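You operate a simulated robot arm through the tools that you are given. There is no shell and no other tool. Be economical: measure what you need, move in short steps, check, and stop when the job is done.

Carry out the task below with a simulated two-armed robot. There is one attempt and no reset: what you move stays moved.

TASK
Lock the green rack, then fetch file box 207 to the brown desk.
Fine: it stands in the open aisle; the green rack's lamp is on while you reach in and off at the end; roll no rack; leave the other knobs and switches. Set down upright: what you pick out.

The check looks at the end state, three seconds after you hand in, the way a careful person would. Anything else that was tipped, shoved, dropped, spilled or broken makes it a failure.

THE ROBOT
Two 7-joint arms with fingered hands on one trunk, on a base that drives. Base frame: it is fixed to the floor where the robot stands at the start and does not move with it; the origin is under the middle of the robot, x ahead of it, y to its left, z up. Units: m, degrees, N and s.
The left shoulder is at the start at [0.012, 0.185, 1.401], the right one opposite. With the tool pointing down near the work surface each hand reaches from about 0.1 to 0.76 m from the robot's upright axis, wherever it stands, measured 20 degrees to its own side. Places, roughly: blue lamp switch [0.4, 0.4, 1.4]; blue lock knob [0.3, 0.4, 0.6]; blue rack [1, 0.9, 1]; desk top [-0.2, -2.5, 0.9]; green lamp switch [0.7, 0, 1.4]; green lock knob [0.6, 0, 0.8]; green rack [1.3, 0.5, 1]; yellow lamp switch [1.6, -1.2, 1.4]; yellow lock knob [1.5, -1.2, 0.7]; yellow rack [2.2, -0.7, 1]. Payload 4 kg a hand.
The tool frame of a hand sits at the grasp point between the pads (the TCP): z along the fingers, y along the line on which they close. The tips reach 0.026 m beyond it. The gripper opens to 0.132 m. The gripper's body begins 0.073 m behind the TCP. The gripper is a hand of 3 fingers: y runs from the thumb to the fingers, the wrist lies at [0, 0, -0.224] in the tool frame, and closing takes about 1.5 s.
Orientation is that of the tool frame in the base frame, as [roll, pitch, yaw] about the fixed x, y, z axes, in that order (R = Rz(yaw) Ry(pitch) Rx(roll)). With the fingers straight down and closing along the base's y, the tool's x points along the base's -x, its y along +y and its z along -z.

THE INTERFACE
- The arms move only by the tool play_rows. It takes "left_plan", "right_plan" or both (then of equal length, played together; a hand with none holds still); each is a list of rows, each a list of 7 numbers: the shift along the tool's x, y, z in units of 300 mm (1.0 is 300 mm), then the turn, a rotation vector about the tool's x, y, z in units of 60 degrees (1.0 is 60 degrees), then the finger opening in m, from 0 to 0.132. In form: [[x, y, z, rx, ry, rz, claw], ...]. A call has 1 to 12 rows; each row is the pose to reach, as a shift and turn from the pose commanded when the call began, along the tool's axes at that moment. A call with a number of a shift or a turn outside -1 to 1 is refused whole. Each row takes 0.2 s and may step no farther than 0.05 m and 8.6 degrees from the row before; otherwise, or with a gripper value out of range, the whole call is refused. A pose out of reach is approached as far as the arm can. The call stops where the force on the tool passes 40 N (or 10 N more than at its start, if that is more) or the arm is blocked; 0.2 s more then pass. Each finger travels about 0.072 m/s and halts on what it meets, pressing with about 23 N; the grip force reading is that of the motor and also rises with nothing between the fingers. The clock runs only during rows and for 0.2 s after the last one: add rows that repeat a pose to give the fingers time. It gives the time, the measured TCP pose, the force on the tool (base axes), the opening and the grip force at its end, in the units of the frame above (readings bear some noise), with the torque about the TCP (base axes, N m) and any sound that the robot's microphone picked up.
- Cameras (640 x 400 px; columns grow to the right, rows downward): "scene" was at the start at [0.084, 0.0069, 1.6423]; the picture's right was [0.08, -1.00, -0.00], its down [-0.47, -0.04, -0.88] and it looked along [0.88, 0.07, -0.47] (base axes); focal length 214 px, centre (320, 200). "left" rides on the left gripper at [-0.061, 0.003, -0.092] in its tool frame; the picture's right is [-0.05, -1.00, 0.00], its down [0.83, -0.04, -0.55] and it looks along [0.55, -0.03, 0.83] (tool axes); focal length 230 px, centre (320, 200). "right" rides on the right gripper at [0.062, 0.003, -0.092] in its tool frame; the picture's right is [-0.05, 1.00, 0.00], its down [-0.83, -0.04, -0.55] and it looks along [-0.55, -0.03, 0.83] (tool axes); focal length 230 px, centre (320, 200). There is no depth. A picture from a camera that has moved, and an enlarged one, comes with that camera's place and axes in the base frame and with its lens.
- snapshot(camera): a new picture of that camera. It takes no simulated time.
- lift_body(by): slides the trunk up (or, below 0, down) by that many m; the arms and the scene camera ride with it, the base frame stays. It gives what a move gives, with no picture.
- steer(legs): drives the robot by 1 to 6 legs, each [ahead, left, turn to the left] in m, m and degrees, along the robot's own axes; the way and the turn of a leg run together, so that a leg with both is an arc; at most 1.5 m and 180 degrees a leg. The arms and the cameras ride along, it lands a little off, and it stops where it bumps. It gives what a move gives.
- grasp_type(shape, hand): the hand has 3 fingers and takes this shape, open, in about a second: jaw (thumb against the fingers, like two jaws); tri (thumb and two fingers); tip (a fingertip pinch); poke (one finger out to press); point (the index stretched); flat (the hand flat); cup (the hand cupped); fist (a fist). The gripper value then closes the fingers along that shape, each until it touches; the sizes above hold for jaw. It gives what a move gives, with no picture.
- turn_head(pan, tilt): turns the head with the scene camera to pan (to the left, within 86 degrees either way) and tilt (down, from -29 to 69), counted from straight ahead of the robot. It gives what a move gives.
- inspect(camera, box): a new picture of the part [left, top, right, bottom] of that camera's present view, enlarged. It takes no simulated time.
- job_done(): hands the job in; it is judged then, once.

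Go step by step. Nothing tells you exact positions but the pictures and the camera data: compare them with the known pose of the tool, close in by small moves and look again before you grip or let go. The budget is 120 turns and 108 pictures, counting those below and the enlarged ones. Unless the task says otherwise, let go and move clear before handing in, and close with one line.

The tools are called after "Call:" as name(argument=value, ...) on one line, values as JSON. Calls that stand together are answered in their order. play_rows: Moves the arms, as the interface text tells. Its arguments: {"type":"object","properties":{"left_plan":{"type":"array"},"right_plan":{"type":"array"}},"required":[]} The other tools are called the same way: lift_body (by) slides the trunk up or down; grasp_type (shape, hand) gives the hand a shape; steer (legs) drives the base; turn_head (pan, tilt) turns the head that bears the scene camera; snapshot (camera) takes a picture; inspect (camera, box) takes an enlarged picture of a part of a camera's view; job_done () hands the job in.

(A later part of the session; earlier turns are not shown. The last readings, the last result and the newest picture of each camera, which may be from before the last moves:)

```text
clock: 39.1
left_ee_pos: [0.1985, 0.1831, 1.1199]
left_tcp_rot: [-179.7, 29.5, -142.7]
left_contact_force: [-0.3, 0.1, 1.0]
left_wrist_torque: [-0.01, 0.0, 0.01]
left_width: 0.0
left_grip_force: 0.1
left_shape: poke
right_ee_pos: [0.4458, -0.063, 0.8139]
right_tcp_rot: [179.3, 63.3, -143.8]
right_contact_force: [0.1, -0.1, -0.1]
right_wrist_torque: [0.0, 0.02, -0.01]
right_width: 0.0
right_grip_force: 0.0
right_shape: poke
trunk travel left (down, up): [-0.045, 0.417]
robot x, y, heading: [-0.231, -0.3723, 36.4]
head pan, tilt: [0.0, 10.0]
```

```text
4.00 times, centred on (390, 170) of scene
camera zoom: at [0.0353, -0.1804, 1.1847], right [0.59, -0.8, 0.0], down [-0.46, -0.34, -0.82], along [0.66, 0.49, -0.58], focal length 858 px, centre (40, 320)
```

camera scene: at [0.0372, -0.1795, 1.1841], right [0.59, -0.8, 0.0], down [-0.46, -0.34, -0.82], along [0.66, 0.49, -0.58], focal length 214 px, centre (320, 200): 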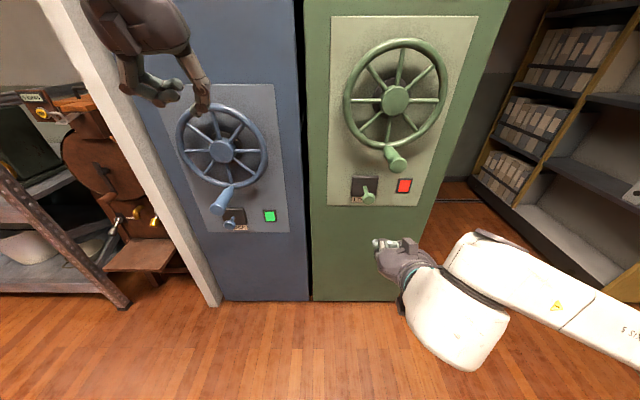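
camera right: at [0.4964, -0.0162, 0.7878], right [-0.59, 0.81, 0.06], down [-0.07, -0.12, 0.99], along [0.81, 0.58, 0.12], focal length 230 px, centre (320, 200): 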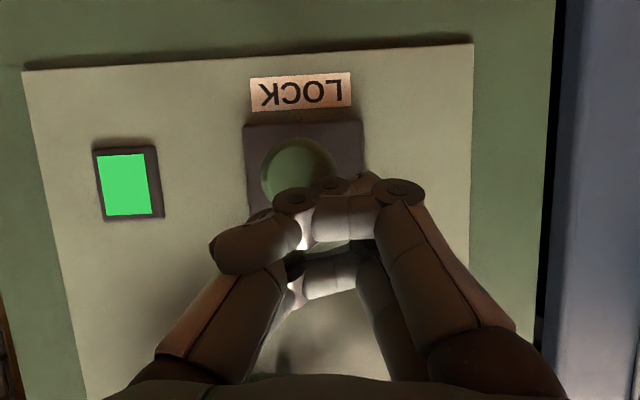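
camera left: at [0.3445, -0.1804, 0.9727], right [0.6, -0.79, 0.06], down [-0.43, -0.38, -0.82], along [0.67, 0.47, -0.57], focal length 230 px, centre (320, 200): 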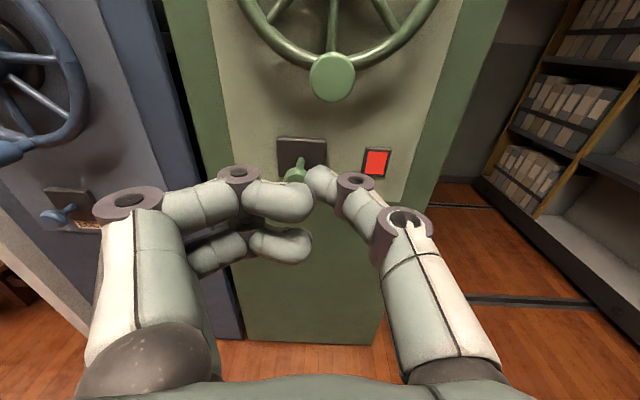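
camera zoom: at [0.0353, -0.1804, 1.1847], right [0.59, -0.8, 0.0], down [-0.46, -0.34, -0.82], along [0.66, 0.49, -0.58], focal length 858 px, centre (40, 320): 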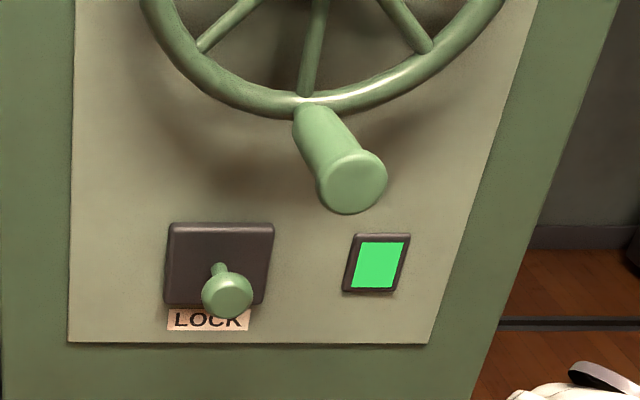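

The knob is in and the light is green, so the rack is locked. Next I'll back off, raise the trunk and check the lamp switch.

Call:
steer(legs=[[-0.15, 0, 0]])

Call:
lift_body(by=0.38)

Call:
turn_head(pan=-10, tilt=0)

Call:
snapshot(camera="scene")

Call:
snapshot(camera="right")

```text
clock: 40.5
left_ee_pos: [0.0757, 0.0908, 1.1183]
left_tcp_rot: [-179.7, 29.5, -142.8]
left_contact_force: [-1.0, 0.0, -0.1]
left_wrist_torque: [0.02, -0.01, 0.0]
left_width: 0.0001
left_grip_force: 0.1
left_shape: poke
right_ee_pos: [0.324, -0.1554, 0.8118]
right_tcp_rot: [179.3, 63.2, -144.0]
right_contact_force: [-0.8, -0.2, 0.2]
right_wrist_torque: [0.0, 0.05, 0.0]
right_width: 0.0
right_grip_force: 0.1
right_shape: poke
trunk travel left (down, up): [-0.045, 0.417]
robot x, y, heading: [-0.3552, -0.4685, 36.6]
head pan, tilt: [0.0, 10.0]
```

```text
clock: 44.1
left_ee_pos: [0.0278, 0.0536, 1.5868]
left_tcp_rot: [-179.7, 36.7, -142.7]
left_contact_force: [-1.0, 0.3, -0.2]
left_wrist_torque: [0.01, 0.0, 0.0]
left_width: 0.0001
left_grip_force: 0.1
left_shape: poke
right_ee_pos: [0.3254, -0.1549, 1.1915]
right_tcp_rot: [179.3, 63.2, -143.8]
right_contact_force: [0.3, -0.4, 0.3]
right_wrist_torque: [0.03, 0.05, 0.0]
right_width: 0.0
right_grip_force: 0.0
right_shape: poke
trunk travel left (down, up): [-0.425, 0.037]
robot x, y, heading: [-0.352, -0.466, 36.4]
head pan, tilt: [0.0, 10.0]
```

```text
clock: 44.9
left_ee_pos: [0.0271, 0.055, 1.5855]
left_tcp_rot: [-179.7, 36.8, -142.7]
left_contact_force: [0.2, 0.1, 0.0]
left_wrist_torque: [0.02, -0.02, -0.02]
left_width: 0.0003
left_grip_force: 0.0
left_shape: poke
right_ee_pos: [0.3241, -0.156, 1.1915]
right_tcp_rot: [179.4, 63.2, -143.9]
right_contact_force: [0.1, -0.1, -0.7]
right_wrist_torque: [0.0, 0.0, 0.02]
right_width: 0.0001
right_grip_force: 0.0
right_shape: poke
trunk travel left (down, up): [-0.425, 0.037]
robot x, y, heading: [-0.3546, -0.466, 36.5]
head pan, tilt: [-10.0, 0.0]
```

```text
76 pictures are left
camera scene: at [-0.2785, -0.4319, 1.6868], right [0.44, -0.9, 0.0], down [0.0, 0.0, -1.0], along [0.9, 0.44, -0.01], focal length 214 px, centre (320, 200)
```

scene: 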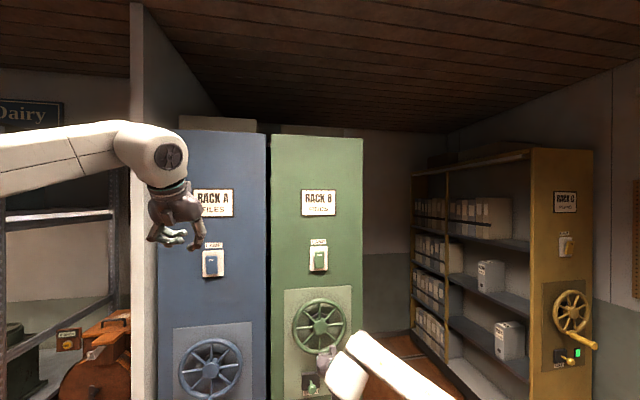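

```text
75 pictures are left
camera right: at [0.2346, -0.2177, 1.1787], right [-0.58, 0.81, 0.05], down [-0.07, -0.11, 0.99], along [0.81, 0.57, 0.12], focal length 230 px, centre (320, 200)
```

right: 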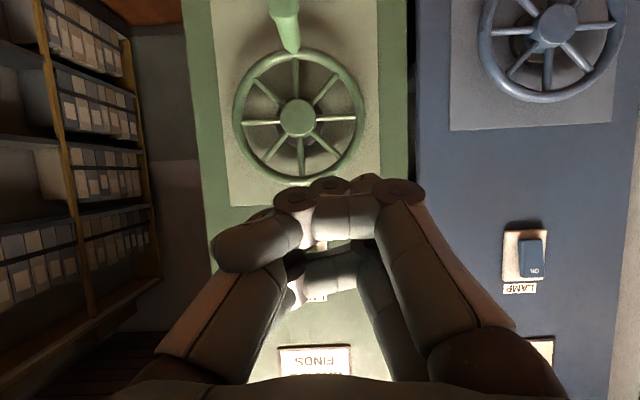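

The aisle looks fairly dim. I'll compare the three lamp rockers.

Call:
inspect(camera="scene", box=[300, 232, 340, 277])

Call:
inspect(camera="scene", box=[195, 235, 235, 280])

Call:
inspect(camera="scene", box=[545, 225, 585, 265])

Call:
inspect(camera="scene", box=[340, 100, 600, 300])

```text
8.89 times, centred on (320, 254) of scene
camera zoom: at [-0.2785, -0.4319, 1.6868], right [0.44, -0.9, 0.0], down [0.0, 0.0, -1.0], along [0.9, 0.44, -0.01], focal length 1906 px, centre (320, -284)
```

zoom: 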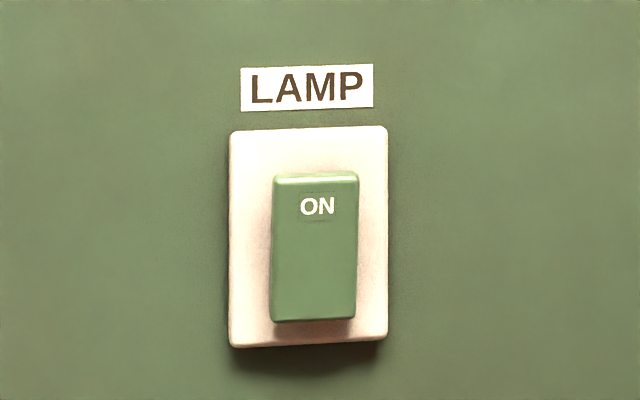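

```text
8.89 times, centred on (215, 258) of scene
camera zoom: at [-0.2785, -0.4319, 1.6868], right [0.44, -0.9, 0.0], down [0.0, 0.0, -1.0], along [0.9, 0.44, -0.01], focal length 1906 px, centre (1253, -311)
```

zoom: 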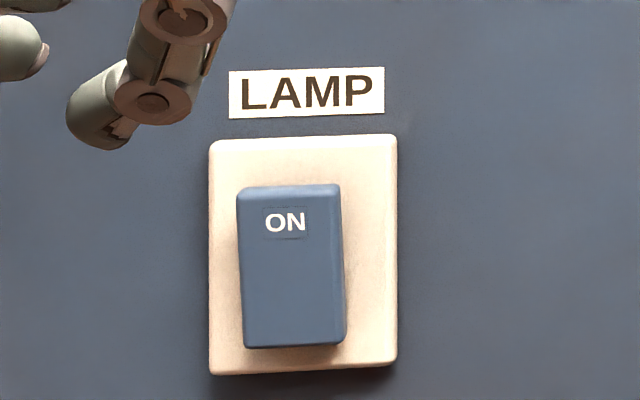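

```text
10.00 times, centred on (565, 245) of scene
camera zoom: at [-0.2785, -0.4319, 1.6868], right [0.44, -0.9, 0.0], down [0.0, 0.0, -1.0], along [0.9, 0.44, -0.01], focal length 2145 px, centre (-2130, -250)
```

zoom: 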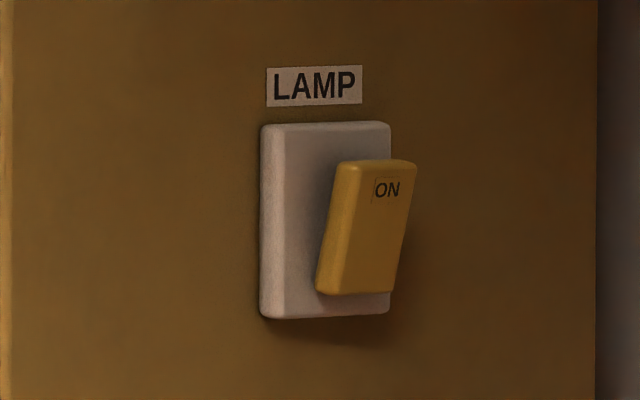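

```text
2.00 times, centred on (470, 200) of scene
camera zoom: at [-0.2785, -0.4319, 1.6868], right [0.44, -0.9, 0.0], down [0.0, 0.0, -1.0], along [0.9, 0.44, -0.01], focal length 429 px, centre (20, 200)
```

zoom: 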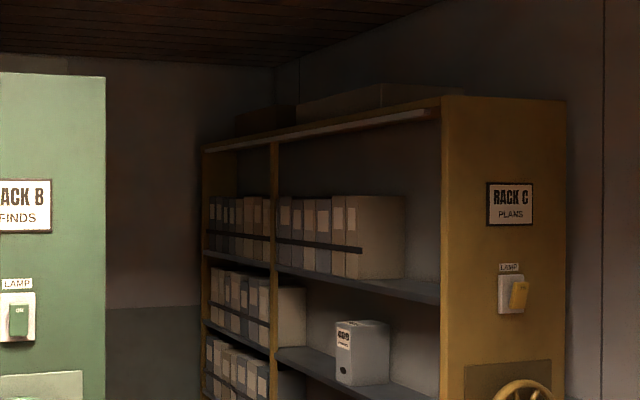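

All three rockers have their ON end standing proud, and the strip light over the aisle is dark, so the lamp is off. I'll level the right hand and bring it in front of the upper half of the green rocker (z≈1.41, v≈0.366).

Call:
play_rows(right_plan=[[-0.135, -0.02, 0.04, 0, -0.07, 0, 0], [-0.27, -0.04, 0.08, 0, -0.14, 0, 0], [-0.4, -0.07, 0.12, 0, -0.21, 0, 0], [-0.54, -0.1, 0.16, 0, -0.28, 0, 0], [-0.67, -0.12, 0.2, 0, -0.35, 0, 0], [-0.8, -0.15, 0.24, 0, -0.42, 0, 0], [-0.94, -0.165, 0.28, 0, -0.45, 0, 0]])

Call:
snapshot(camera="right")

Call:
inspect(camera="scene", box=[260, 210, 380, 290])

```text
clock: 46.5
left_ee_pos: [0.0283, 0.055, 1.5868]
left_tcp_rot: [-179.5, 36.7, -142.7]
left_contact_force: [-1.0, 0.5, 0.5]
left_wrist_torque: [0.0, 0.01, 0.01]
left_width: 0.0
left_grip_force: 0.0
left_shape: poke
right_ee_pos: [0.5177, -0.0731, 1.4073]
right_tcp_rot: [60.7, 89.7, 97.5]
right_contact_force: [0.6, -0.6, -0.8]
right_wrist_torque: [-0.01, 0.03, 0.01]
right_width: 0.0001
right_grip_force: 0.1
right_shape: poke
right hand out of reach, approached as far as the arm can: row 6
trunk travel left (down, up): [-0.425, 0.037]
robot x, y, heading: [-0.3496, -0.4707, 36.2]
head pan, tilt: [-10.0, 0.0]
```

```text
70 pictures are left
camera right: at [0.4428, -0.1253, 1.3457], right [-0.6, 0.8, 0.06], down [-0.42, -0.37, 0.83], along [0.68, 0.47, 0.56], focal length 230 px, centre (320, 200)
```

right: 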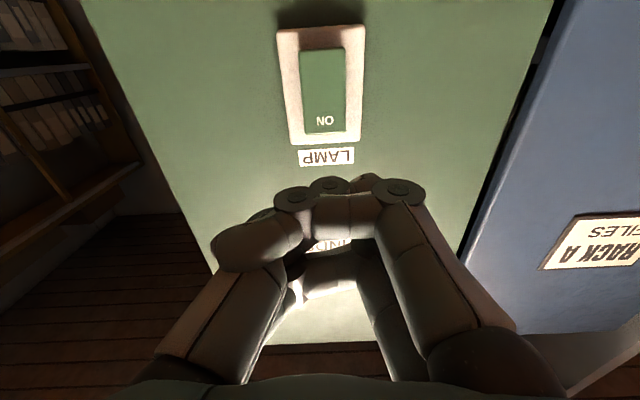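

```text
5.00 times, centred on (320, 250) of scene
camera zoom: at [-0.2782, -0.4307, 1.6867], right [0.44, -0.9, 0.0], down [0.0, 0.0, -1.0], along [0.9, 0.44, -0.01], focal length 1072 px, centre (320, -50)
```

zoom: 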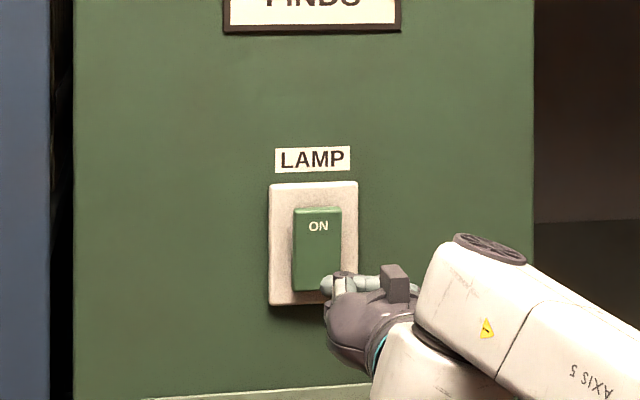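

The hand is lined up with the upper half of the rocker (ON mark at z≈1.417, v≈0.363). I'll advance and press, expecting the force stop.

Call:
play_rows(right_plan=[[-0.03, 0, 0.13, 0, 0, 0, 0], [-0.03, 0, 0.26, 0, 0, 0, 0], [-0.03, 0, 0.34, 0, 0, 0, 0], [-0.03, 0, 0.38, 0, 0, 0, 0], [-0.03, 0, 0.41, 0, 0, 0, 0], [-0.03, 0, 0.44, 0, 0, 0, 0], [-0.03, 0, 0.47, 0, 0, 0, 0], [-0.03, 0, 0.5, 0, 0, 0, 0], [-0.03, 0, 0.53, 0, 0, 0, 0]])

Call:
snapshot(camera="right")

Call:
snapshot(camera="scene")

```text
clock: 48.5
left_ee_pos: [0.0269, 0.0542, 1.5868]
left_tcp_rot: [-179.6, 36.8, -142.7]
left_contact_force: [-0.5, 0.1, -0.4]
left_wrist_torque: [0.02, -0.02, 0.01]
left_width: 0.0002
left_grip_force: 0.1
left_shape: poke
right_ee_pos: [0.5306, -0.071, 1.4157]
right_tcp_rot: [57.3, 89.6, 94.0]
right_contact_force: [0.0, -0.5, 0.1]
right_wrist_torque: [0.0, 0.04, 0.03]
right_width: 0.0
right_grip_force: 0.0
right_shape: poke
right hand out of reach, approached as far as the arm can: row 1, 2, 3, 4, 5, 6, 7, 8, 9
trunk travel left (down, up): [-0.425, 0.037]
robot x, y, heading: [-0.3522, -0.465, 36.5]
head pan, tilt: [-10.0, 0.0]
```

```text
68 pictures are left
camera right: at [0.4562, -0.122, 1.3541], right [-0.6, 0.8, 0.06], down [-0.42, -0.37, 0.83], along [0.68, 0.47, 0.56], focal length 230 px, centre (320, 200)
```

right: 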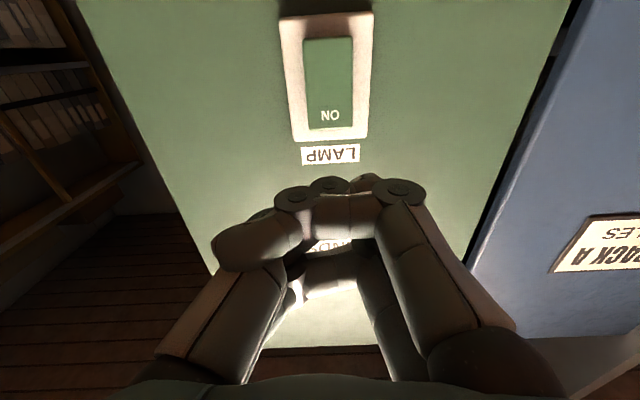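

```text
67 pictures are left
camera scene: at [-0.2785, -0.432, 1.6869], right [0.44, -0.9, 0.0], down [0.0, 0.0, -1.0], along [0.9, 0.44, 0.0], focal length 214 px, centre (320, 200)
```

scene: 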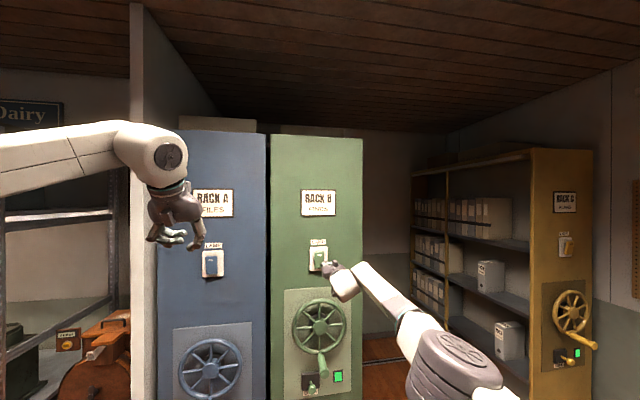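

The arm is at full stretch. I'll pull the hand back 0.15 m, drive forward 0.17 m and press again.

Call:
play_rows(right_plan=[[0, 0, -0.15, 0, 0, 0, 0], [0, 0, -0.3, 0, 0, 0, 0], [0, 0, -0.45, 0, 0, 0, 0], [0, 0, -0.5, 0, 0, 0, 0]])

Call:
steer(legs=[[0.18, 0, 0]])

Call:
snapshot(camera="right")

```text
clock: 49.5
left_ee_pos: [0.0273, 0.0528, 1.5875]
left_tcp_rot: [-179.6, 36.8, -142.8]
left_contact_force: [0.2, -1.1, -0.4]
left_wrist_torque: [0.02, 0.01, 0.01]
left_width: 0.0003
left_grip_force: 0.0
left_shape: poke
right_ee_pos: [0.426, -0.1539, 1.4282]
right_tcp_rot: [156.7, 89.1, -166.5]
right_contact_force: [-0.3, -0.4, -0.1]
right_wrist_torque: [-0.02, -0.02, 0.01]
right_width: 0.0
right_grip_force: 0.1
right_shape: poke
right hand out of reach, approached as far as the arm can: row 2, 3, 4
trunk travel left (down, up): [-0.425, 0.037]
robot x, y, heading: [-0.352, -0.4675, 36.5]
head pan, tilt: [-10.0, 0.0]
```

```text
clock: 51.0
left_ee_pos: [0.1675, 0.1552, 1.5899]
left_tcp_rot: [-179.6, 37.1, -142.8]
left_contact_force: [-0.7, 0.1, 0.3]
left_wrist_torque: [0.03, -0.01, -0.03]
left_width: 0.0001
left_grip_force: 0.0
left_shape: poke
right_ee_pos: [0.5637, -0.0486, 1.4324]
right_tcp_rot: [156.7, 89.2, -166.5]
right_contact_force: [-0.8, -0.3, -0.4]
right_wrist_torque: [-0.03, 0.0, 0.01]
right_width: 0.0
right_grip_force: 0.0
right_shape: poke
trunk travel left (down, up): [-0.425, 0.037]
robot x, y, heading: [-0.2105, -0.3591, 36.4]
head pan, tilt: [-10.0, 0.0]
```

```text
66 pictures are left
camera right: at [0.4892, -0.1011, 1.3727], right [-0.6, 0.8, 0.06], down [-0.41, -0.37, 0.84], along [0.69, 0.48, 0.54], focal length 230 px, centre (320, 200)
```

right: 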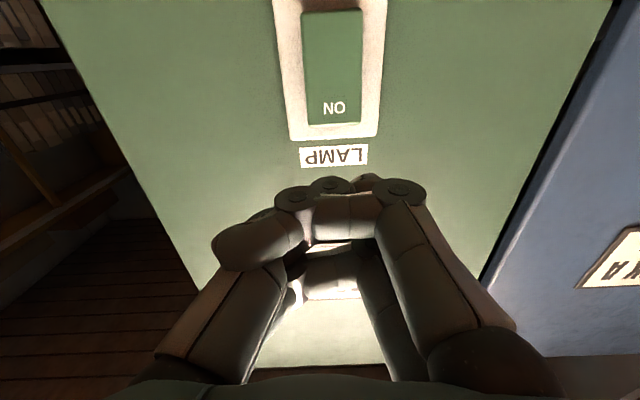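

The hand is now at u 0.426, z 1.432. I'll nudge it slightly down and left and press forward.

Call:
play_rows(right_plan=[[0.04, 0.03, 0.05, 0, 0, 0, 0], [0.06, 0.033, 0.12, 0, 0, 0, 0], [0.06, 0.033, 0.17, 0, 0, 0, 0], [0.06, 0.033, 0.21, 0, 0, 0, 0], [0.06, 0.033, 0.25, 0, 0, 0, 0], [0.06, 0.033, 0.28, 0, 0, 0, 0], [0.06, 0.033, 0.31, 0, 0, 0, 0], [0.06, 0.033, 0.34, 0, 0, 0, 0], [0.06, 0.033, 0.37, 0, 0, 0, 0]])

Call:
snapshot(camera="right")

Call:
snapshot(camera="scene")

```text
clock: 53.0
left_ee_pos: [0.1657, 0.1556, 1.5904]
left_tcp_rot: [-179.6, 37.1, -142.8]
left_contact_force: [-0.2, 0.3, -0.5]
left_wrist_torque: [0.03, -0.01, -0.03]
left_width: 0.0001
left_grip_force: 0.0
left_shape: poke
right_ee_pos: [0.6449, 0.0245, 1.414]
right_tcp_rot: [153.7, 89.3, -169.4]
right_contact_force: [-11.5, -9.4, -1.3]
right_wrist_torque: [-0.12, 0.06, 0.35]
right_width: 0.0001
right_grip_force: 0.0
right_shape: poke
right hand out of reach, approached as far as the arm can: row 2
trunk travel left (down, up): [-0.425, 0.037]
robot x, y, heading: [-0.2107, -0.3596, 36.2]
head pan, tilt: [-10.0, 0.0]
```

```text
65 pictures are left
camera right: at [0.5688, -0.0275, 1.3542], right [-0.6, 0.8, 0.06], down [-0.41, -0.37, 0.84], along [0.69, 0.48, 0.55], focal length 230 px, centre (320, 200)
```

right: 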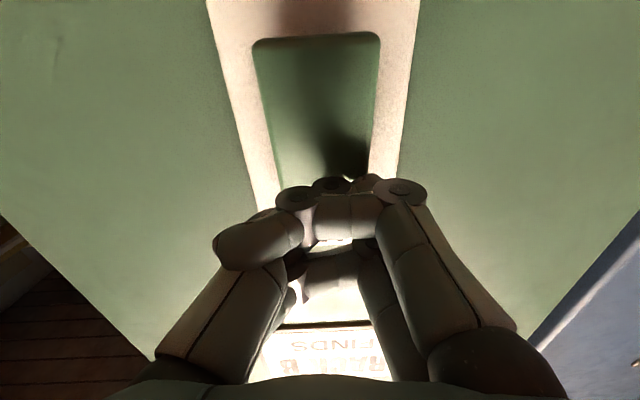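

```text
64 pictures are left
camera scene: at [-0.1413, -0.3312, 1.6872], right [0.44, -0.9, 0.0], down [0.0, 0.0, -1.0], along [0.9, 0.44, 0.0], focal length 214 px, centre (320, 200)
```

scene: 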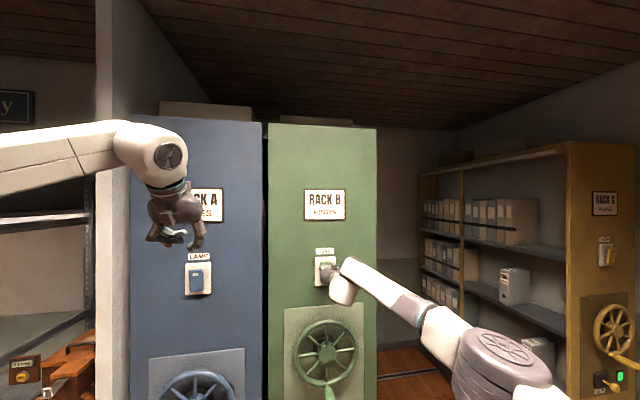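

There's contact at about 15 N, and the yellow shelf looks brighter. I'll back off and compare.

Call:
play_rows(right_plan=[[0, 0, 0.03, 0, 0, 0, 0], [0, 0, -0.1, 0, 0, 0, 0], [0, 0, -0.23, 0, 0, 0, 0], [0, 0, -0.36, 0, 0, 0, 0]])

Call:
snapshot(camera="right")

Call:
inspect(camera="scene", box=[300, 120, 640, 330])

```text
clock: 53.3
left_ee_pos: [0.1648, 0.1528, 1.5919]
left_tcp_rot: [-179.6, 37.2, -142.8]
left_contact_force: [0.7, 0.3, 0.1]
left_wrist_torque: [-0.02, -0.01, -0.01]
left_width: 0.0
left_grip_force: 0.1
left_shape: poke
right_ee_pos: [0.6485, 0.0242, 1.4145]
right_tcp_rot: [157.9, 89.3, -165.4]
right_contact_force: [-26.0, -18.3, -2.4]
right_wrist_torque: [-0.18, 0.13, 0.91]
right_width: 0.0
right_grip_force: 0.0
right_shape: poke
trunk travel left (down, up): [-0.425, 0.037]
robot x, y, heading: [-0.2119, -0.3646, 36.2]
head pan, tilt: [-10.0, 0.0]
stopped in row 1 (right hand): the force on the tool passed its limit at 43 N (the readings are from after the stop); the commanded pose is now the measured one
```

```text
63 pictures are left
camera right: at [0.5728, -0.0276, 1.3545], right [-0.6, 0.8, 0.06], down [-0.41, -0.36, 0.84], along [0.69, 0.48, 0.54], focal length 230 px, centre (320, 200)
```

right: 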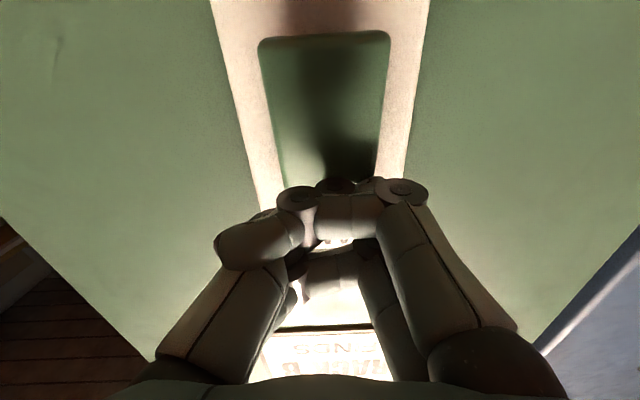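

```text
1.88 times, centred on (470, 225) of scene
camera zoom: at [-0.1426, -0.3329, 1.6873], right [0.44, -0.9, 0.0], down [0.0, 0.0, -1.0], along [0.9, 0.44, 0.0], focal length 404 px, centre (38, 153)
```

zoom: 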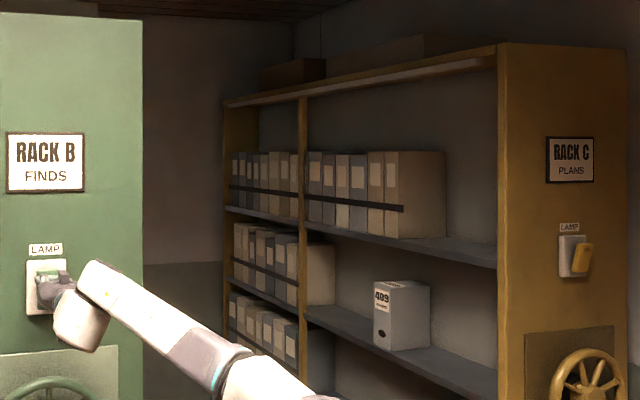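

The press hit the 43 N limit before the retreat ran. Now I'll pull back and see whether the rocker flipped.

Call:
play_rows(right_plan=[[0, 0, -0.1, 0, 0, 0, 0], [0, 0, -0.23, 0, 0, 0, 0], [0, 0, -0.36, 0, 0, 0, 0], [0.0, -0.15, -0.36, 0, 0, 0, 0], [0.0, -0.3, -0.36, 0, 0, 0, 0]])

Call:
inspect(camera="scene", box=[290, 230, 370, 300])

Call:
snapshot(camera="right")

```text
clock: 54.5
left_ee_pos: [0.1748, 0.1584, 1.5866]
left_tcp_rot: [-179.7, 36.7, -142.9]
left_contact_force: [0.3, -1.0, -0.4]
left_wrist_torque: [0.0, 0.05, 0.05]
left_width: 0.0
left_grip_force: 0.0
left_shape: poke
right_ee_pos: [0.6265, -0.1089, 1.4131]
right_tcp_rot: [172.9, 89.0, -150.4]
right_contact_force: [-0.3, -0.9, 3.9]
right_wrist_torque: [-0.23, 0.29, 0.11]
right_width: 0.0001
right_grip_force: 0.0
right_shape: poke
right hand out of reach, approached as far as the arm can: row 3
trunk travel left (down, up): [-0.425, 0.037]
robot x, y, heading: [-0.2114, -0.3641, 36.4]
head pan, tilt: [-10.0, 0.0]
```

```text
5.71 times, centred on (330, 265) of scene
camera zoom: at [-0.1315, -0.3282, 1.6865], right [0.44, -0.9, 0.0], down [-0.01, 0.0, -1.0], along [0.9, 0.44, -0.01], focal length 1226 px, centre (263, -171)
```

zoom: 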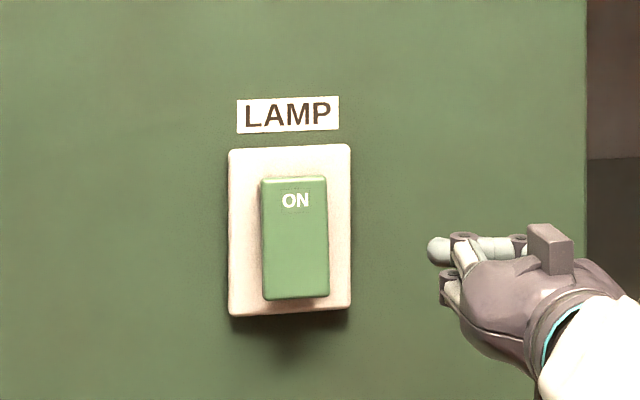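

```text
60 pictures are left
camera right: at [0.5494, -0.1608, 1.3525], right [-0.59, 0.8, 0.05], down [-0.41, -0.36, 0.84], along [0.69, 0.48, 0.54], focal length 230 px, centre (320, 200)
```

right: 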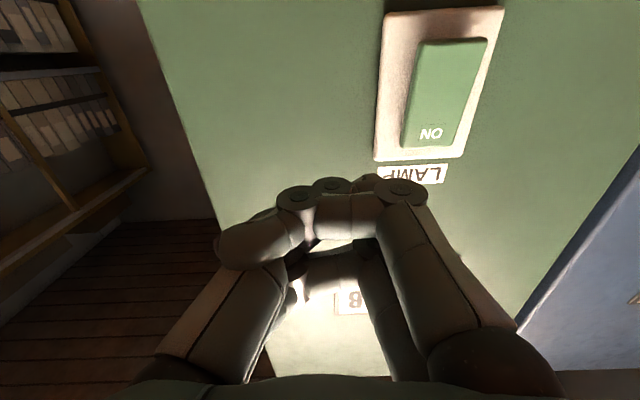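

I'll zoom in on the rocker from the hand camera and check the aisle lighting.

Call:
inspect(camera="right", box=[350, 0, 530, 180])

Call:
snapshot(camera="scene")

```text
2.22 times, centred on (440, 90) of right
camera zoom: at [0.5494, -0.1608, 1.3525], right [-0.59, 0.8, 0.05], down [-0.41, -0.36, 0.84], along [0.69, 0.48, 0.54], focal length 511 px, centre (53, 444)
```

zoom: 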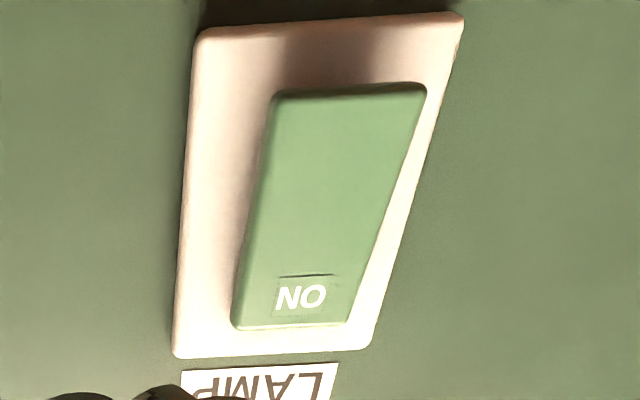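

```text
58 pictures are left
camera scene: at [-0.1315, -0.3282, 1.6865], right [0.44, -0.9, 0.0], down [-0.01, 0.0, -1.0], along [0.9, 0.44, -0.01], focal length 214 px, centre (320, 200)
```

scene: 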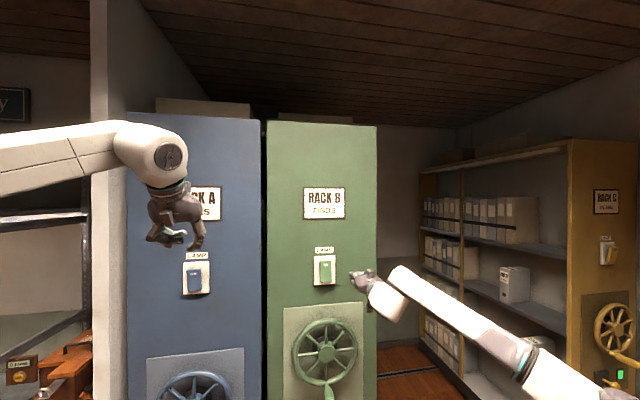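

The ON end is now pressed in and the aisle is brighter, so the lamp is on. Next I'll back up and slide right to the aisle mouth to find box 207.

Call:
steer(legs=[[-0.2, 0, 0], [0, -0.9, 0]])

Call:
turn_head(pan=25, tilt=20)

Call:
snapshot(camera="scene")

```text
clock: 60.5
left_ee_pos: [0.5298, -0.6754, 1.5863]
left_tcp_rot: [-179.5, 36.9, -141.9]
left_contact_force: [0.1, 0.6, -0.7]
left_wrist_torque: [0.02, -0.01, -0.02]
left_width: 0.0
left_grip_force: 0.2
left_shape: poke
right_ee_pos: [0.9837, -0.9346, 1.4128]
right_tcp_rot: [167.5, 89.0, -155.0]
right_contact_force: [-0.1, -0.3, -0.1]
right_wrist_torque: [0.01, 0.01, -0.01]
right_width: 0.0
right_grip_force: 0.0
right_shape: poke
trunk travel left (down, up): [-0.425, 0.037]
robot x, y, heading: [0.1546, -1.2029, 37.0]
head pan, tilt: [-10.0, 0.0]
```

```text
clock: 61.5
left_ee_pos: [0.5303, -0.675, 1.5871]
left_tcp_rot: [-179.6, 36.8, -141.8]
left_contact_force: [-0.3, 0.1, 0.4]
left_wrist_torque: [0.03, 0.02, 0.0]
left_width: 0.0
left_grip_force: 0.1
left_shape: poke
right_ee_pos: [0.9859, -0.9352, 1.413]
right_tcp_rot: [164.8, 89.0, -157.7]
right_contact_force: [-0.7, 0.1, 0.3]
right_wrist_torque: [-0.01, 0.01, 0.0]
right_width: 0.0001
right_grip_force: 0.0
right_shape: poke
trunk travel left (down, up): [-0.425, 0.037]
robot x, y, heading: [0.1555, -1.2031, 37.0]
head pan, tilt: [25.0, 20.0]
```

```text
57 pictures are left
camera scene: at [0.1939, -1.1253, 1.6546], right [0.88, -0.47, 0.0], down [-0.16, -0.3, -0.94], along [0.44, 0.83, -0.35], focal length 214 px, centre (320, 200)
```

scene: 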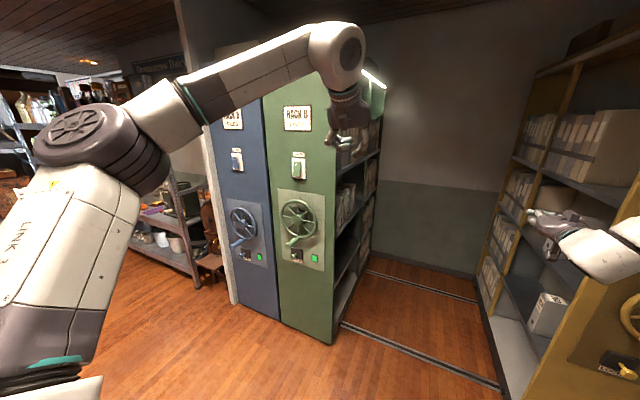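

The strip lamp on the green rack is lit and its aisle side holds boxes. I'll lower the left arm out of view and slide right for a better angle on that side.

Call:
play_rows(left_plan=[[0.08, 0, 0.1, 0, 0.1, 0, 0], [0.16, 0, 0.2, 0, 0.2, 0, 0], [0.24, 0, 0.3, 0, 0.3, 0, 0], [0.32, 0, 0.4, 0, 0.4, 0, 0], [0.4, 0, 0.5, 0, 0.5, 0, 0], [0.48, 0, 0.6, 0, 0.6, 0, 0], [0.56, 0, 0.7, 0, 0.6, 0, 0], [0.6, 0, 0.8, 0, 0.6, 0, 0]])

Call:
steer(legs=[[0.15, -0.5, 0]])

Call:
turn_head(pan=40, tilt=18)

Call:
snapshot(camera="scene")

```text
clock: 63.3
left_ee_pos: [0.5129, -0.6777, 1.2858]
left_tcp_rot: [-179.6, 0.8, -142.2]
left_contact_force: [-0.1, 0.3, 1.0]
left_wrist_torque: [0.0, -0.01, 0.04]
left_width: 0.0
left_grip_force: 0.1
left_shape: poke
left hand out of reach, approached as far as the arm can: row 5, 6, 7, 8
right_ee_pos: [0.9856, -0.9347, 1.4129]
right_tcp_rot: [166.2, 88.9, -156.3]
right_contact_force: [-0.5, 0.7, 0.3]
right_wrist_torque: [0.02, 0.0, 0.01]
right_width: 0.0
right_grip_force: 0.0
right_shape: poke
trunk travel left (down, up): [-0.425, 0.037]
robot x, y, heading: [0.1525, -1.1992, 37.2]
head pan, tilt: [25.0, 20.0]
```

```text
clock: 66.3
left_ee_pos: [0.9348, -0.9851, 1.2866]
left_tcp_rot: [-179.6, 1.0, -141.8]
left_contact_force: [0.2, 0.6, -0.2]
left_wrist_torque: [0.01, 0.0, -0.02]
left_width: 0.0003
left_grip_force: 0.1
left_shape: poke
right_ee_pos: [1.4069, -1.2405, 1.4148]
right_tcp_rot: [167.9, 89.1, -154.2]
right_contact_force: [0.0, -0.3, 0.5]
right_wrist_torque: [0.01, 0.01, 0.01]
right_width: 0.0
right_grip_force: 0.0
right_shape: poke
trunk travel left (down, up): [-0.425, 0.037]
robot x, y, heading: [0.5806, -1.5116, 37.6]
head pan, tilt: [25.0, 20.0]
```

```text
clock: 67.1
left_ee_pos: [0.9351, -0.9865, 1.2868]
left_tcp_rot: [-179.6, 1.0, -141.9]
left_contact_force: [0.3, 0.5, 0.3]
left_wrist_torque: [0.02, 0.03, 0.02]
left_width: 0.0
left_grip_force: 0.0
left_shape: poke
right_ee_pos: [1.4087, -1.242, 1.4139]
right_tcp_rot: [163.0, 89.0, -159.0]
right_contact_force: [0.5, 0.0, 0.2]
right_wrist_torque: [0.03, 0.03, 0.02]
right_width: 0.0
right_grip_force: 0.1
right_shape: poke
trunk travel left (down, up): [-0.425, 0.037]
robot x, y, heading: [0.5819, -1.5161, 37.5]
head pan, tilt: [40.0, 18.0]
```

```text
56 pictures are left
camera scene: at [0.5968, -1.4277, 1.6579], right [0.98, -0.22, 0.0], down [-0.07, -0.3, -0.95], along [0.21, 0.93, -0.31], focal length 214 px, centre (320, 200)
```

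scene: 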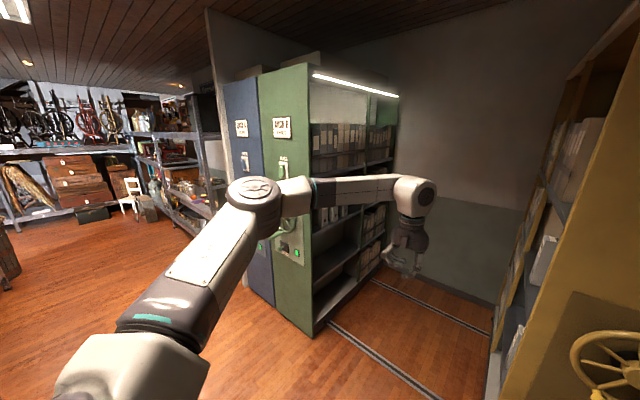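

Call:
inspect(camera="scene", box=[290, 60, 420, 190])

Call:
inspect(camera="scene", box=[290, 180, 420, 330])

```text
3.08 times, centred on (355, 125) of scene
camera zoom: at [0.5968, -1.4277, 1.6579], right [0.98, -0.22, 0.0], down [-0.07, -0.3, -0.95], along [0.21, 0.93, -0.31], focal length 660 px, centre (212, 431)
```

zoom: 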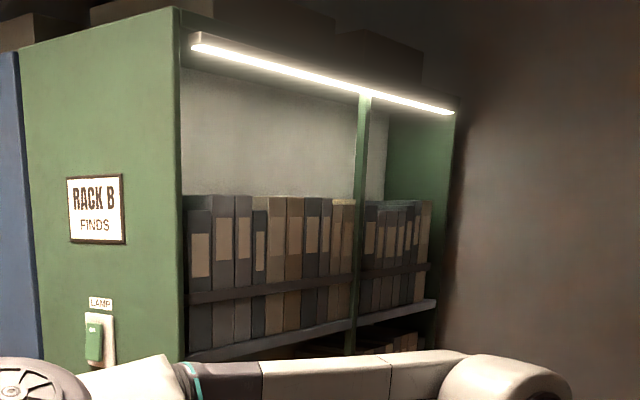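

```text
2.67 times, centred on (355, 255) of scene
camera zoom: at [0.5968, -1.4277, 1.6579], right [0.98, -0.22, 0.0], down [-0.07, -0.3, -0.95], along [0.21, 0.93, -0.31], focal length 572 px, centre (227, 53)
```

zoom: 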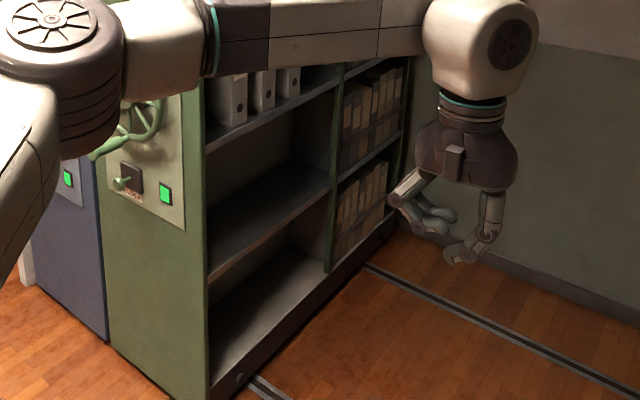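

Three white file boxes stand on a middle shelf of the green rack's front bay, behind my forearm. I'll turn 90° left to face that side and look.

Call:
steer(legs=[[0, 0, 90]])

Call:
turn_head(pan=-50, tilt=18)

Call:
snapshot(camera="scene")

```text
clock: 71.3
left_ee_pos: [0.0662, -1.1423, 1.2863]
left_tcp_rot: [-179.6, 0.9, -53.8]
left_contact_force: [0.5, 0.7, 0.5]
left_wrist_torque: [0.0, 0.05, 0.0]
left_width: 0.0003
left_grip_force: 0.1
left_shape: poke
right_ee_pos: [0.336, -0.6776, 1.4136]
right_tcp_rot: [164.1, 89.0, -70.0]
right_contact_force: [0.0, -0.5, -0.4]
right_wrist_torque: [-0.01, 0.0, 0.0]
right_width: 0.0
right_grip_force: 0.0
right_shape: poke
trunk travel left (down, up): [-0.425, 0.037]
robot x, y, heading: [0.5829, -1.5135, 125.5]
head pan, tilt: [40.0, 18.0]
```

```text
clock: 72.9
left_ee_pos: [0.0671, -1.1421, 1.2855]
left_tcp_rot: [-179.6, 0.9, -53.9]
left_contact_force: [-0.4, -0.3, 0.2]
left_wrist_torque: [0.0, 0.01, 0.0]
left_width: 0.0003
left_grip_force: 0.0
left_shape: poke
right_ee_pos: [0.3379, -0.6771, 1.4139]
right_tcp_rot: [164.5, 89.0, -69.5]
right_contact_force: [0.2, 0.0, -0.1]
right_wrist_torque: [-0.03, 0.01, -0.03]
right_width: 0.0001
right_grip_force: 0.1
right_shape: poke
trunk travel left (down, up): [-0.425, 0.037]
robot x, y, heading: [0.5809, -1.5135, 125.6]
head pan, tilt: [-50.0, 18.0]
```

```text
53 pictures are left
camera scene: at [0.6087, -1.4293, 1.6579], right [0.97, -0.25, 0.0], down [-0.07, -0.3, -0.95], along [0.24, 0.92, -0.31], focal length 214 px, centre (320, 200)
```

scene: 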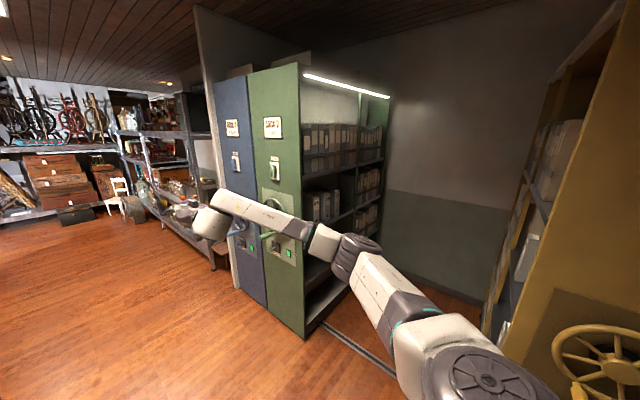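

Call:
inspect(camera="scene", box=[295, 170, 385, 260])

```text
4.44 times, centred on (340, 215) of scene
camera zoom: at [0.6087, -1.4293, 1.6579], right [0.97, -0.25, 0.0], down [-0.07, -0.3, -0.95], along [0.24, 0.92, -0.31], focal length 953 px, centre (231, 133)
```

zoom: 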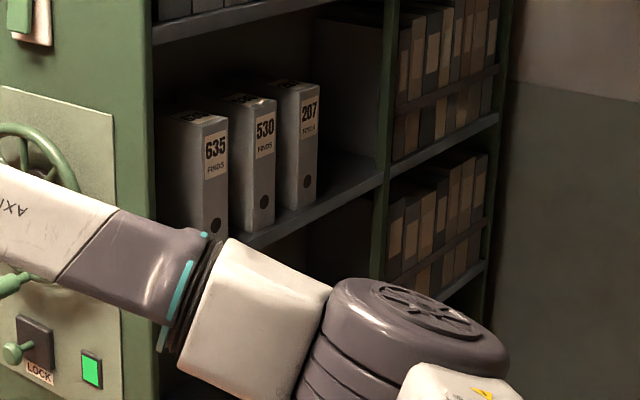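

Box 207 is the innermost of 635/530/207, at about u 0.99, from z 0.985 to 1.22, with clear space on its right. I'll tuck the left arm back and up, set the right hand to jaw, retract and lower it, then check.

Call:
grasp_type(hand="right", shape="jaw")

Call:
play_rows(left_plan=[[0.1, 0, -0.07, 0, 0, 0, 0], [0.2, 0, -0.14, 0, 0, 0, 0], [0.3, 0, -0.21, 0, 0, 0, 0], [0.4, 0, -0.28, 0, 0, 0, 0], [0.5, 0, -0.35, 0, 0, 0, 0], [0.6, 0, -0.42, 0, 0, 0, 0], [0.7, 0, -0.5, 0, 0, 0, 0], [0.8, 0, -0.5, 0, 0, 0, 0]], right_plan=[[0.1, 0, -0.07, 0, 0, 0, 0.132], [0.2, 0, -0.14, 0, 0, 0, 0.132], [0.3, 0, -0.21, 0, 0, 0, 0.132], [0.4, 0, -0.28, 0, 0, 0, 0.132], [0.5, 0, -0.35, 0, 0, 0, 0.132], [0.6, 0, -0.42, 0, 0, 0, 0.132], [0.7, 0, -0.5, 0, 0, 0, 0.132], [0.8, 0, -0.55, 0, 0, 0, 0.132]])

Call:
snapshot(camera="right")

Call:
snapshot(camera="scene")

```text
clock: 73.8
left_ee_pos: [0.0665, -1.142, 1.2855]
left_tcp_rot: [-179.6, 1.0, -53.8]
left_contact_force: [-0.2, 0.3, -0.1]
left_wrist_torque: [-0.02, 0.0, 0.0]
left_width: 0.0003
left_grip_force: 0.0
left_shape: poke
right_ee_pos: [0.3361, -0.677, 1.4126]
right_tcp_rot: [164.7, 89.0, -69.4]
right_contact_force: [0.7, 0.2, 1.1]
right_wrist_torque: [0.02, 0.02, 0.0]
right_width: 0.0597
right_grip_force: 0.0
right_shape: jaw
trunk travel left (down, up): [-0.425, 0.037]
robot x, y, heading: [0.5827, -1.5147, 125.3]
head pan, tilt: [-50.0, 18.0]
```

```text
clock: 75.6
left_ee_pos: [0.2115, -1.3413, 1.4339]
left_tcp_rot: [-179.6, 0.9, -53.7]
left_contact_force: [0.3, 0.3, -0.1]
left_wrist_torque: [0.01, 0.02, 0.0]
left_width: 0.0
left_grip_force: 0.2
left_shape: poke
right_ee_pos: [0.3411, -0.6839, 1.4077]
right_tcp_rot: [163.7, 89.1, -70.4]
right_contact_force: [-0.5, 0.6, 0.1]
right_wrist_torque: [-0.01, -0.02, -0.01]
right_width: 0.0581
right_grip_force: 0.1
right_shape: jaw
right hand out of reach, approached as far as the arm can: row 1, 2, 3, 4, 5, 6, 7, 8
trunk travel left (down, up): [-0.425, 0.037]
robot x, y, heading: [0.5772, -1.5142, 125.6]
head pan, tilt: [-50.0, 18.0]
```

```text
51 pictures are left
camera right: at [0.3932, -0.7606, 1.3471], right [-0.81, -0.58, 0.06], down [0.36, -0.41, 0.84], along [-0.47, 0.7, 0.54], focal length 230 px, centre (320, 200)
```

right: 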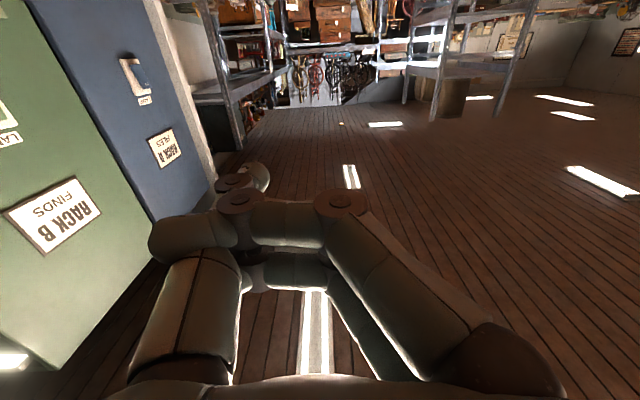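

```text
50 pictures are left
camera scene: at [0.6098, -1.4313, 1.658], right [0.97, -0.25, 0.0], down [-0.08, -0.3, -0.95], along [0.24, 0.92, -0.31], focal length 214 px, centre (320, 200)
```

scene: 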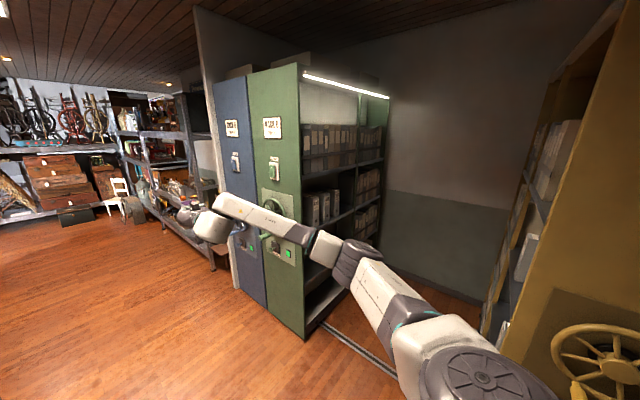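

The horizontal right hand is at a wrist limit. A 45° downward approach fits under the upper shelf and grips high, so I'll pitch the hand back to about 45° and then retract and lower it.

Call:
play_rows(right_plan=[[0, 0, -0.05, 0, 0.13, 0, 0.132], [0, 0, -0.1, 0, 0.26, 0, 0.132], [0, 0, -0.15, 0, 0.39, 0, 0.132], [0, 0, -0.2, 0, 0.52, 0, 0.132], [0, 0, -0.25, 0, 0.65, 0, 0.132], [0, 0, -0.35, 0, 0.73, 0, 0.132]])

Call:
play_rows(right_plan=[[0.1, 0, 0.0, 0, 0, 0, 0.132], [0.22, 0, 0, 0, 0, 0, 0.132], [0.34, 0, 0, 0, 0, 0, 0.132], [0.46, 0, 0, 0, 0, 0, 0.132], [0.58, 0, 0, 0, 0, 0, 0.132]])

Call:
snapshot(camera="right")

```text
clock: 77.0
left_ee_pos: [0.2106, -1.3396, 1.4337]
left_tcp_rot: [-179.6, 1.0, -53.8]
left_contact_force: [0.5, -0.3, -0.5]
left_wrist_torque: [-0.02, -0.04, -0.02]
left_width: 0.0001
left_grip_force: 0.1
left_shape: poke
right_ee_pos: [0.3936, -0.768, 1.41]
right_tcp_rot: [179.6, 45.1, -54.2]
right_contact_force: [0.4, -0.1, 0.2]
right_wrist_torque: [-0.04, 0.02, 0.04]
right_width: 0.0578
right_grip_force: 0.1
right_shape: jaw
trunk travel left (down, up): [-0.425, 0.037]
robot x, y, heading: [0.5786, -1.5109, 125.8]
head pan, tilt: [-50.0, 18.0]
```

```text
clock: 78.2
left_ee_pos: [0.2112, -1.3404, 1.4333]
left_tcp_rot: [-179.6, 0.9, -53.8]
left_contact_force: [-0.1, 0.3, -1.0]
left_wrist_torque: [0.03, -0.01, 0.01]
left_width: 0.0002
left_grip_force: 0.1
left_shape: poke
right_ee_pos: [0.4659, -0.8693, 1.2854]
right_tcp_rot: [179.6, 45.4, -54.4]
right_contact_force: [0.5, 0.0, 0.5]
right_wrist_torque: [0.01, -0.01, 0.01]
right_width: 0.0578
right_grip_force: 0.1
right_shape: jaw
trunk travel left (down, up): [-0.425, 0.037]
robot x, y, heading: [0.5793, -1.5154, 125.5]
head pan, tilt: [-50.0, 18.0]
```

```text
49 pictures are left
camera right: at [0.5287, -0.9581, 1.3059], right [-0.83, -0.56, 0.04], down [-0.07, 0.18, 0.98], along [-0.55, 0.81, -0.19], focal length 230 px, centre (320, 200)
```

right: 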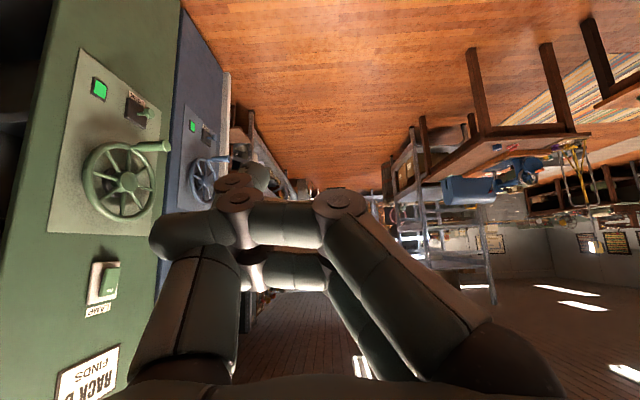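

The right fingers haven't opened fully (0.058 m), so I'll send the jaw shape again.

Call:
grasp_type(hand="right", shape="flat")

Call:
grasp_type(hand="right", shape="jaw")

Call:
play_rows(right_plan=[[0, 0, 0, 0, 0, 0, 0.132], [0, 0, 0, 0, 0, 0, 0.132], [0, 0, 0, 0, 0, 0, 0.132], [0, 0, 0, 0, 0, 0, 0.132]])

Call:
snapshot(camera="right")

```text
clock: 79.1
left_ee_pos: [0.2105, -1.3404, 1.432]
left_tcp_rot: [-179.6, 0.8, -53.8]
left_contact_force: [-0.2, -0.1, 0.1]
left_wrist_torque: [0.01, 0.01, 0.01]
left_width: 0.0
left_grip_force: 0.0
left_shape: poke
right_ee_pos: [0.4647, -0.8685, 1.2848]
right_tcp_rot: [179.7, 45.1, -54.4]
right_contact_force: [-1.2, 0.2, 0.0]
right_wrist_torque: [0.02, 0.02, 0.03]
right_width: 0.1262
right_grip_force: 0.1
right_shape: flat
trunk travel left (down, up): [-0.425, 0.037]
robot x, y, heading: [0.5811, -1.5127, 125.4]
head pan, tilt: [-50.0, 18.0]
```

```text
clock: 80.0
left_ee_pos: [0.2095, -1.3389, 1.4336]
left_tcp_rot: [-179.6, 0.9, -53.8]
left_contact_force: [-0.1, 0.5, 0.4]
left_wrist_torque: [0.0, -0.02, 0.01]
left_width: 0.0001
left_grip_force: 0.0
left_shape: poke
right_ee_pos: [0.4655, -0.867, 1.2846]
right_tcp_rot: [179.5, 45.3, -54.2]
right_contact_force: [-0.4, -0.6, 0.5]
right_wrist_torque: [-0.02, 0.02, 0.03]
right_width: 0.1319
right_grip_force: 0.0
right_shape: jaw
trunk travel left (down, up): [-0.425, 0.037]
robot x, y, heading: [0.5795, -1.5144, 125.6]
head pan, tilt: [-50.0, 18.0]
```

```text
clock: 81.0
left_ee_pos: [0.2105, -1.3402, 1.4333]
left_tcp_rot: [-179.6, 0.9, -53.8]
left_contact_force: [-0.7, 0.0, 0.4]
left_wrist_torque: [-0.04, 0.01, -0.02]
left_width: 0.0
left_grip_force: 0.1
left_shape: poke
right_ee_pos: [0.4653, -0.8688, 1.2831]
right_tcp_rot: [179.7, 45.2, -54.3]
right_contact_force: [0.5, -0.1, 0.2]
right_wrist_torque: [0.02, -0.02, -0.03]
right_width: 0.132
right_grip_force: 0.0
right_shape: jaw
trunk travel left (down, up): [-0.425, 0.037]
robot x, y, heading: [0.581, -1.5135, 125.5]
head pan, tilt: [-50.0, 18.0]
```

```text
48 pictures are left
camera right: at [0.5277, -0.9574, 1.3057], right [-0.83, -0.56, 0.04], down [-0.07, 0.18, 0.98], along [-0.55, 0.81, -0.19], focal length 230 px, centre (320, 200)
```

right: 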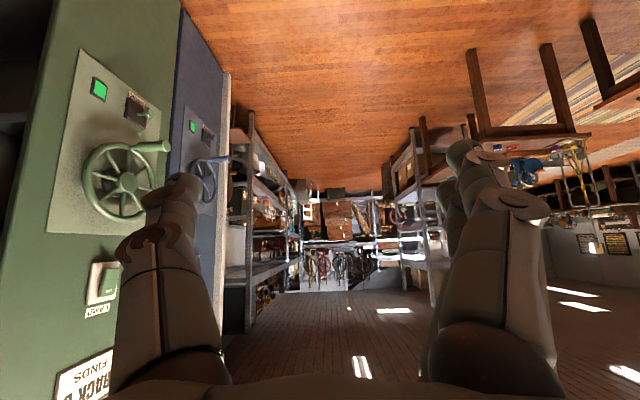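

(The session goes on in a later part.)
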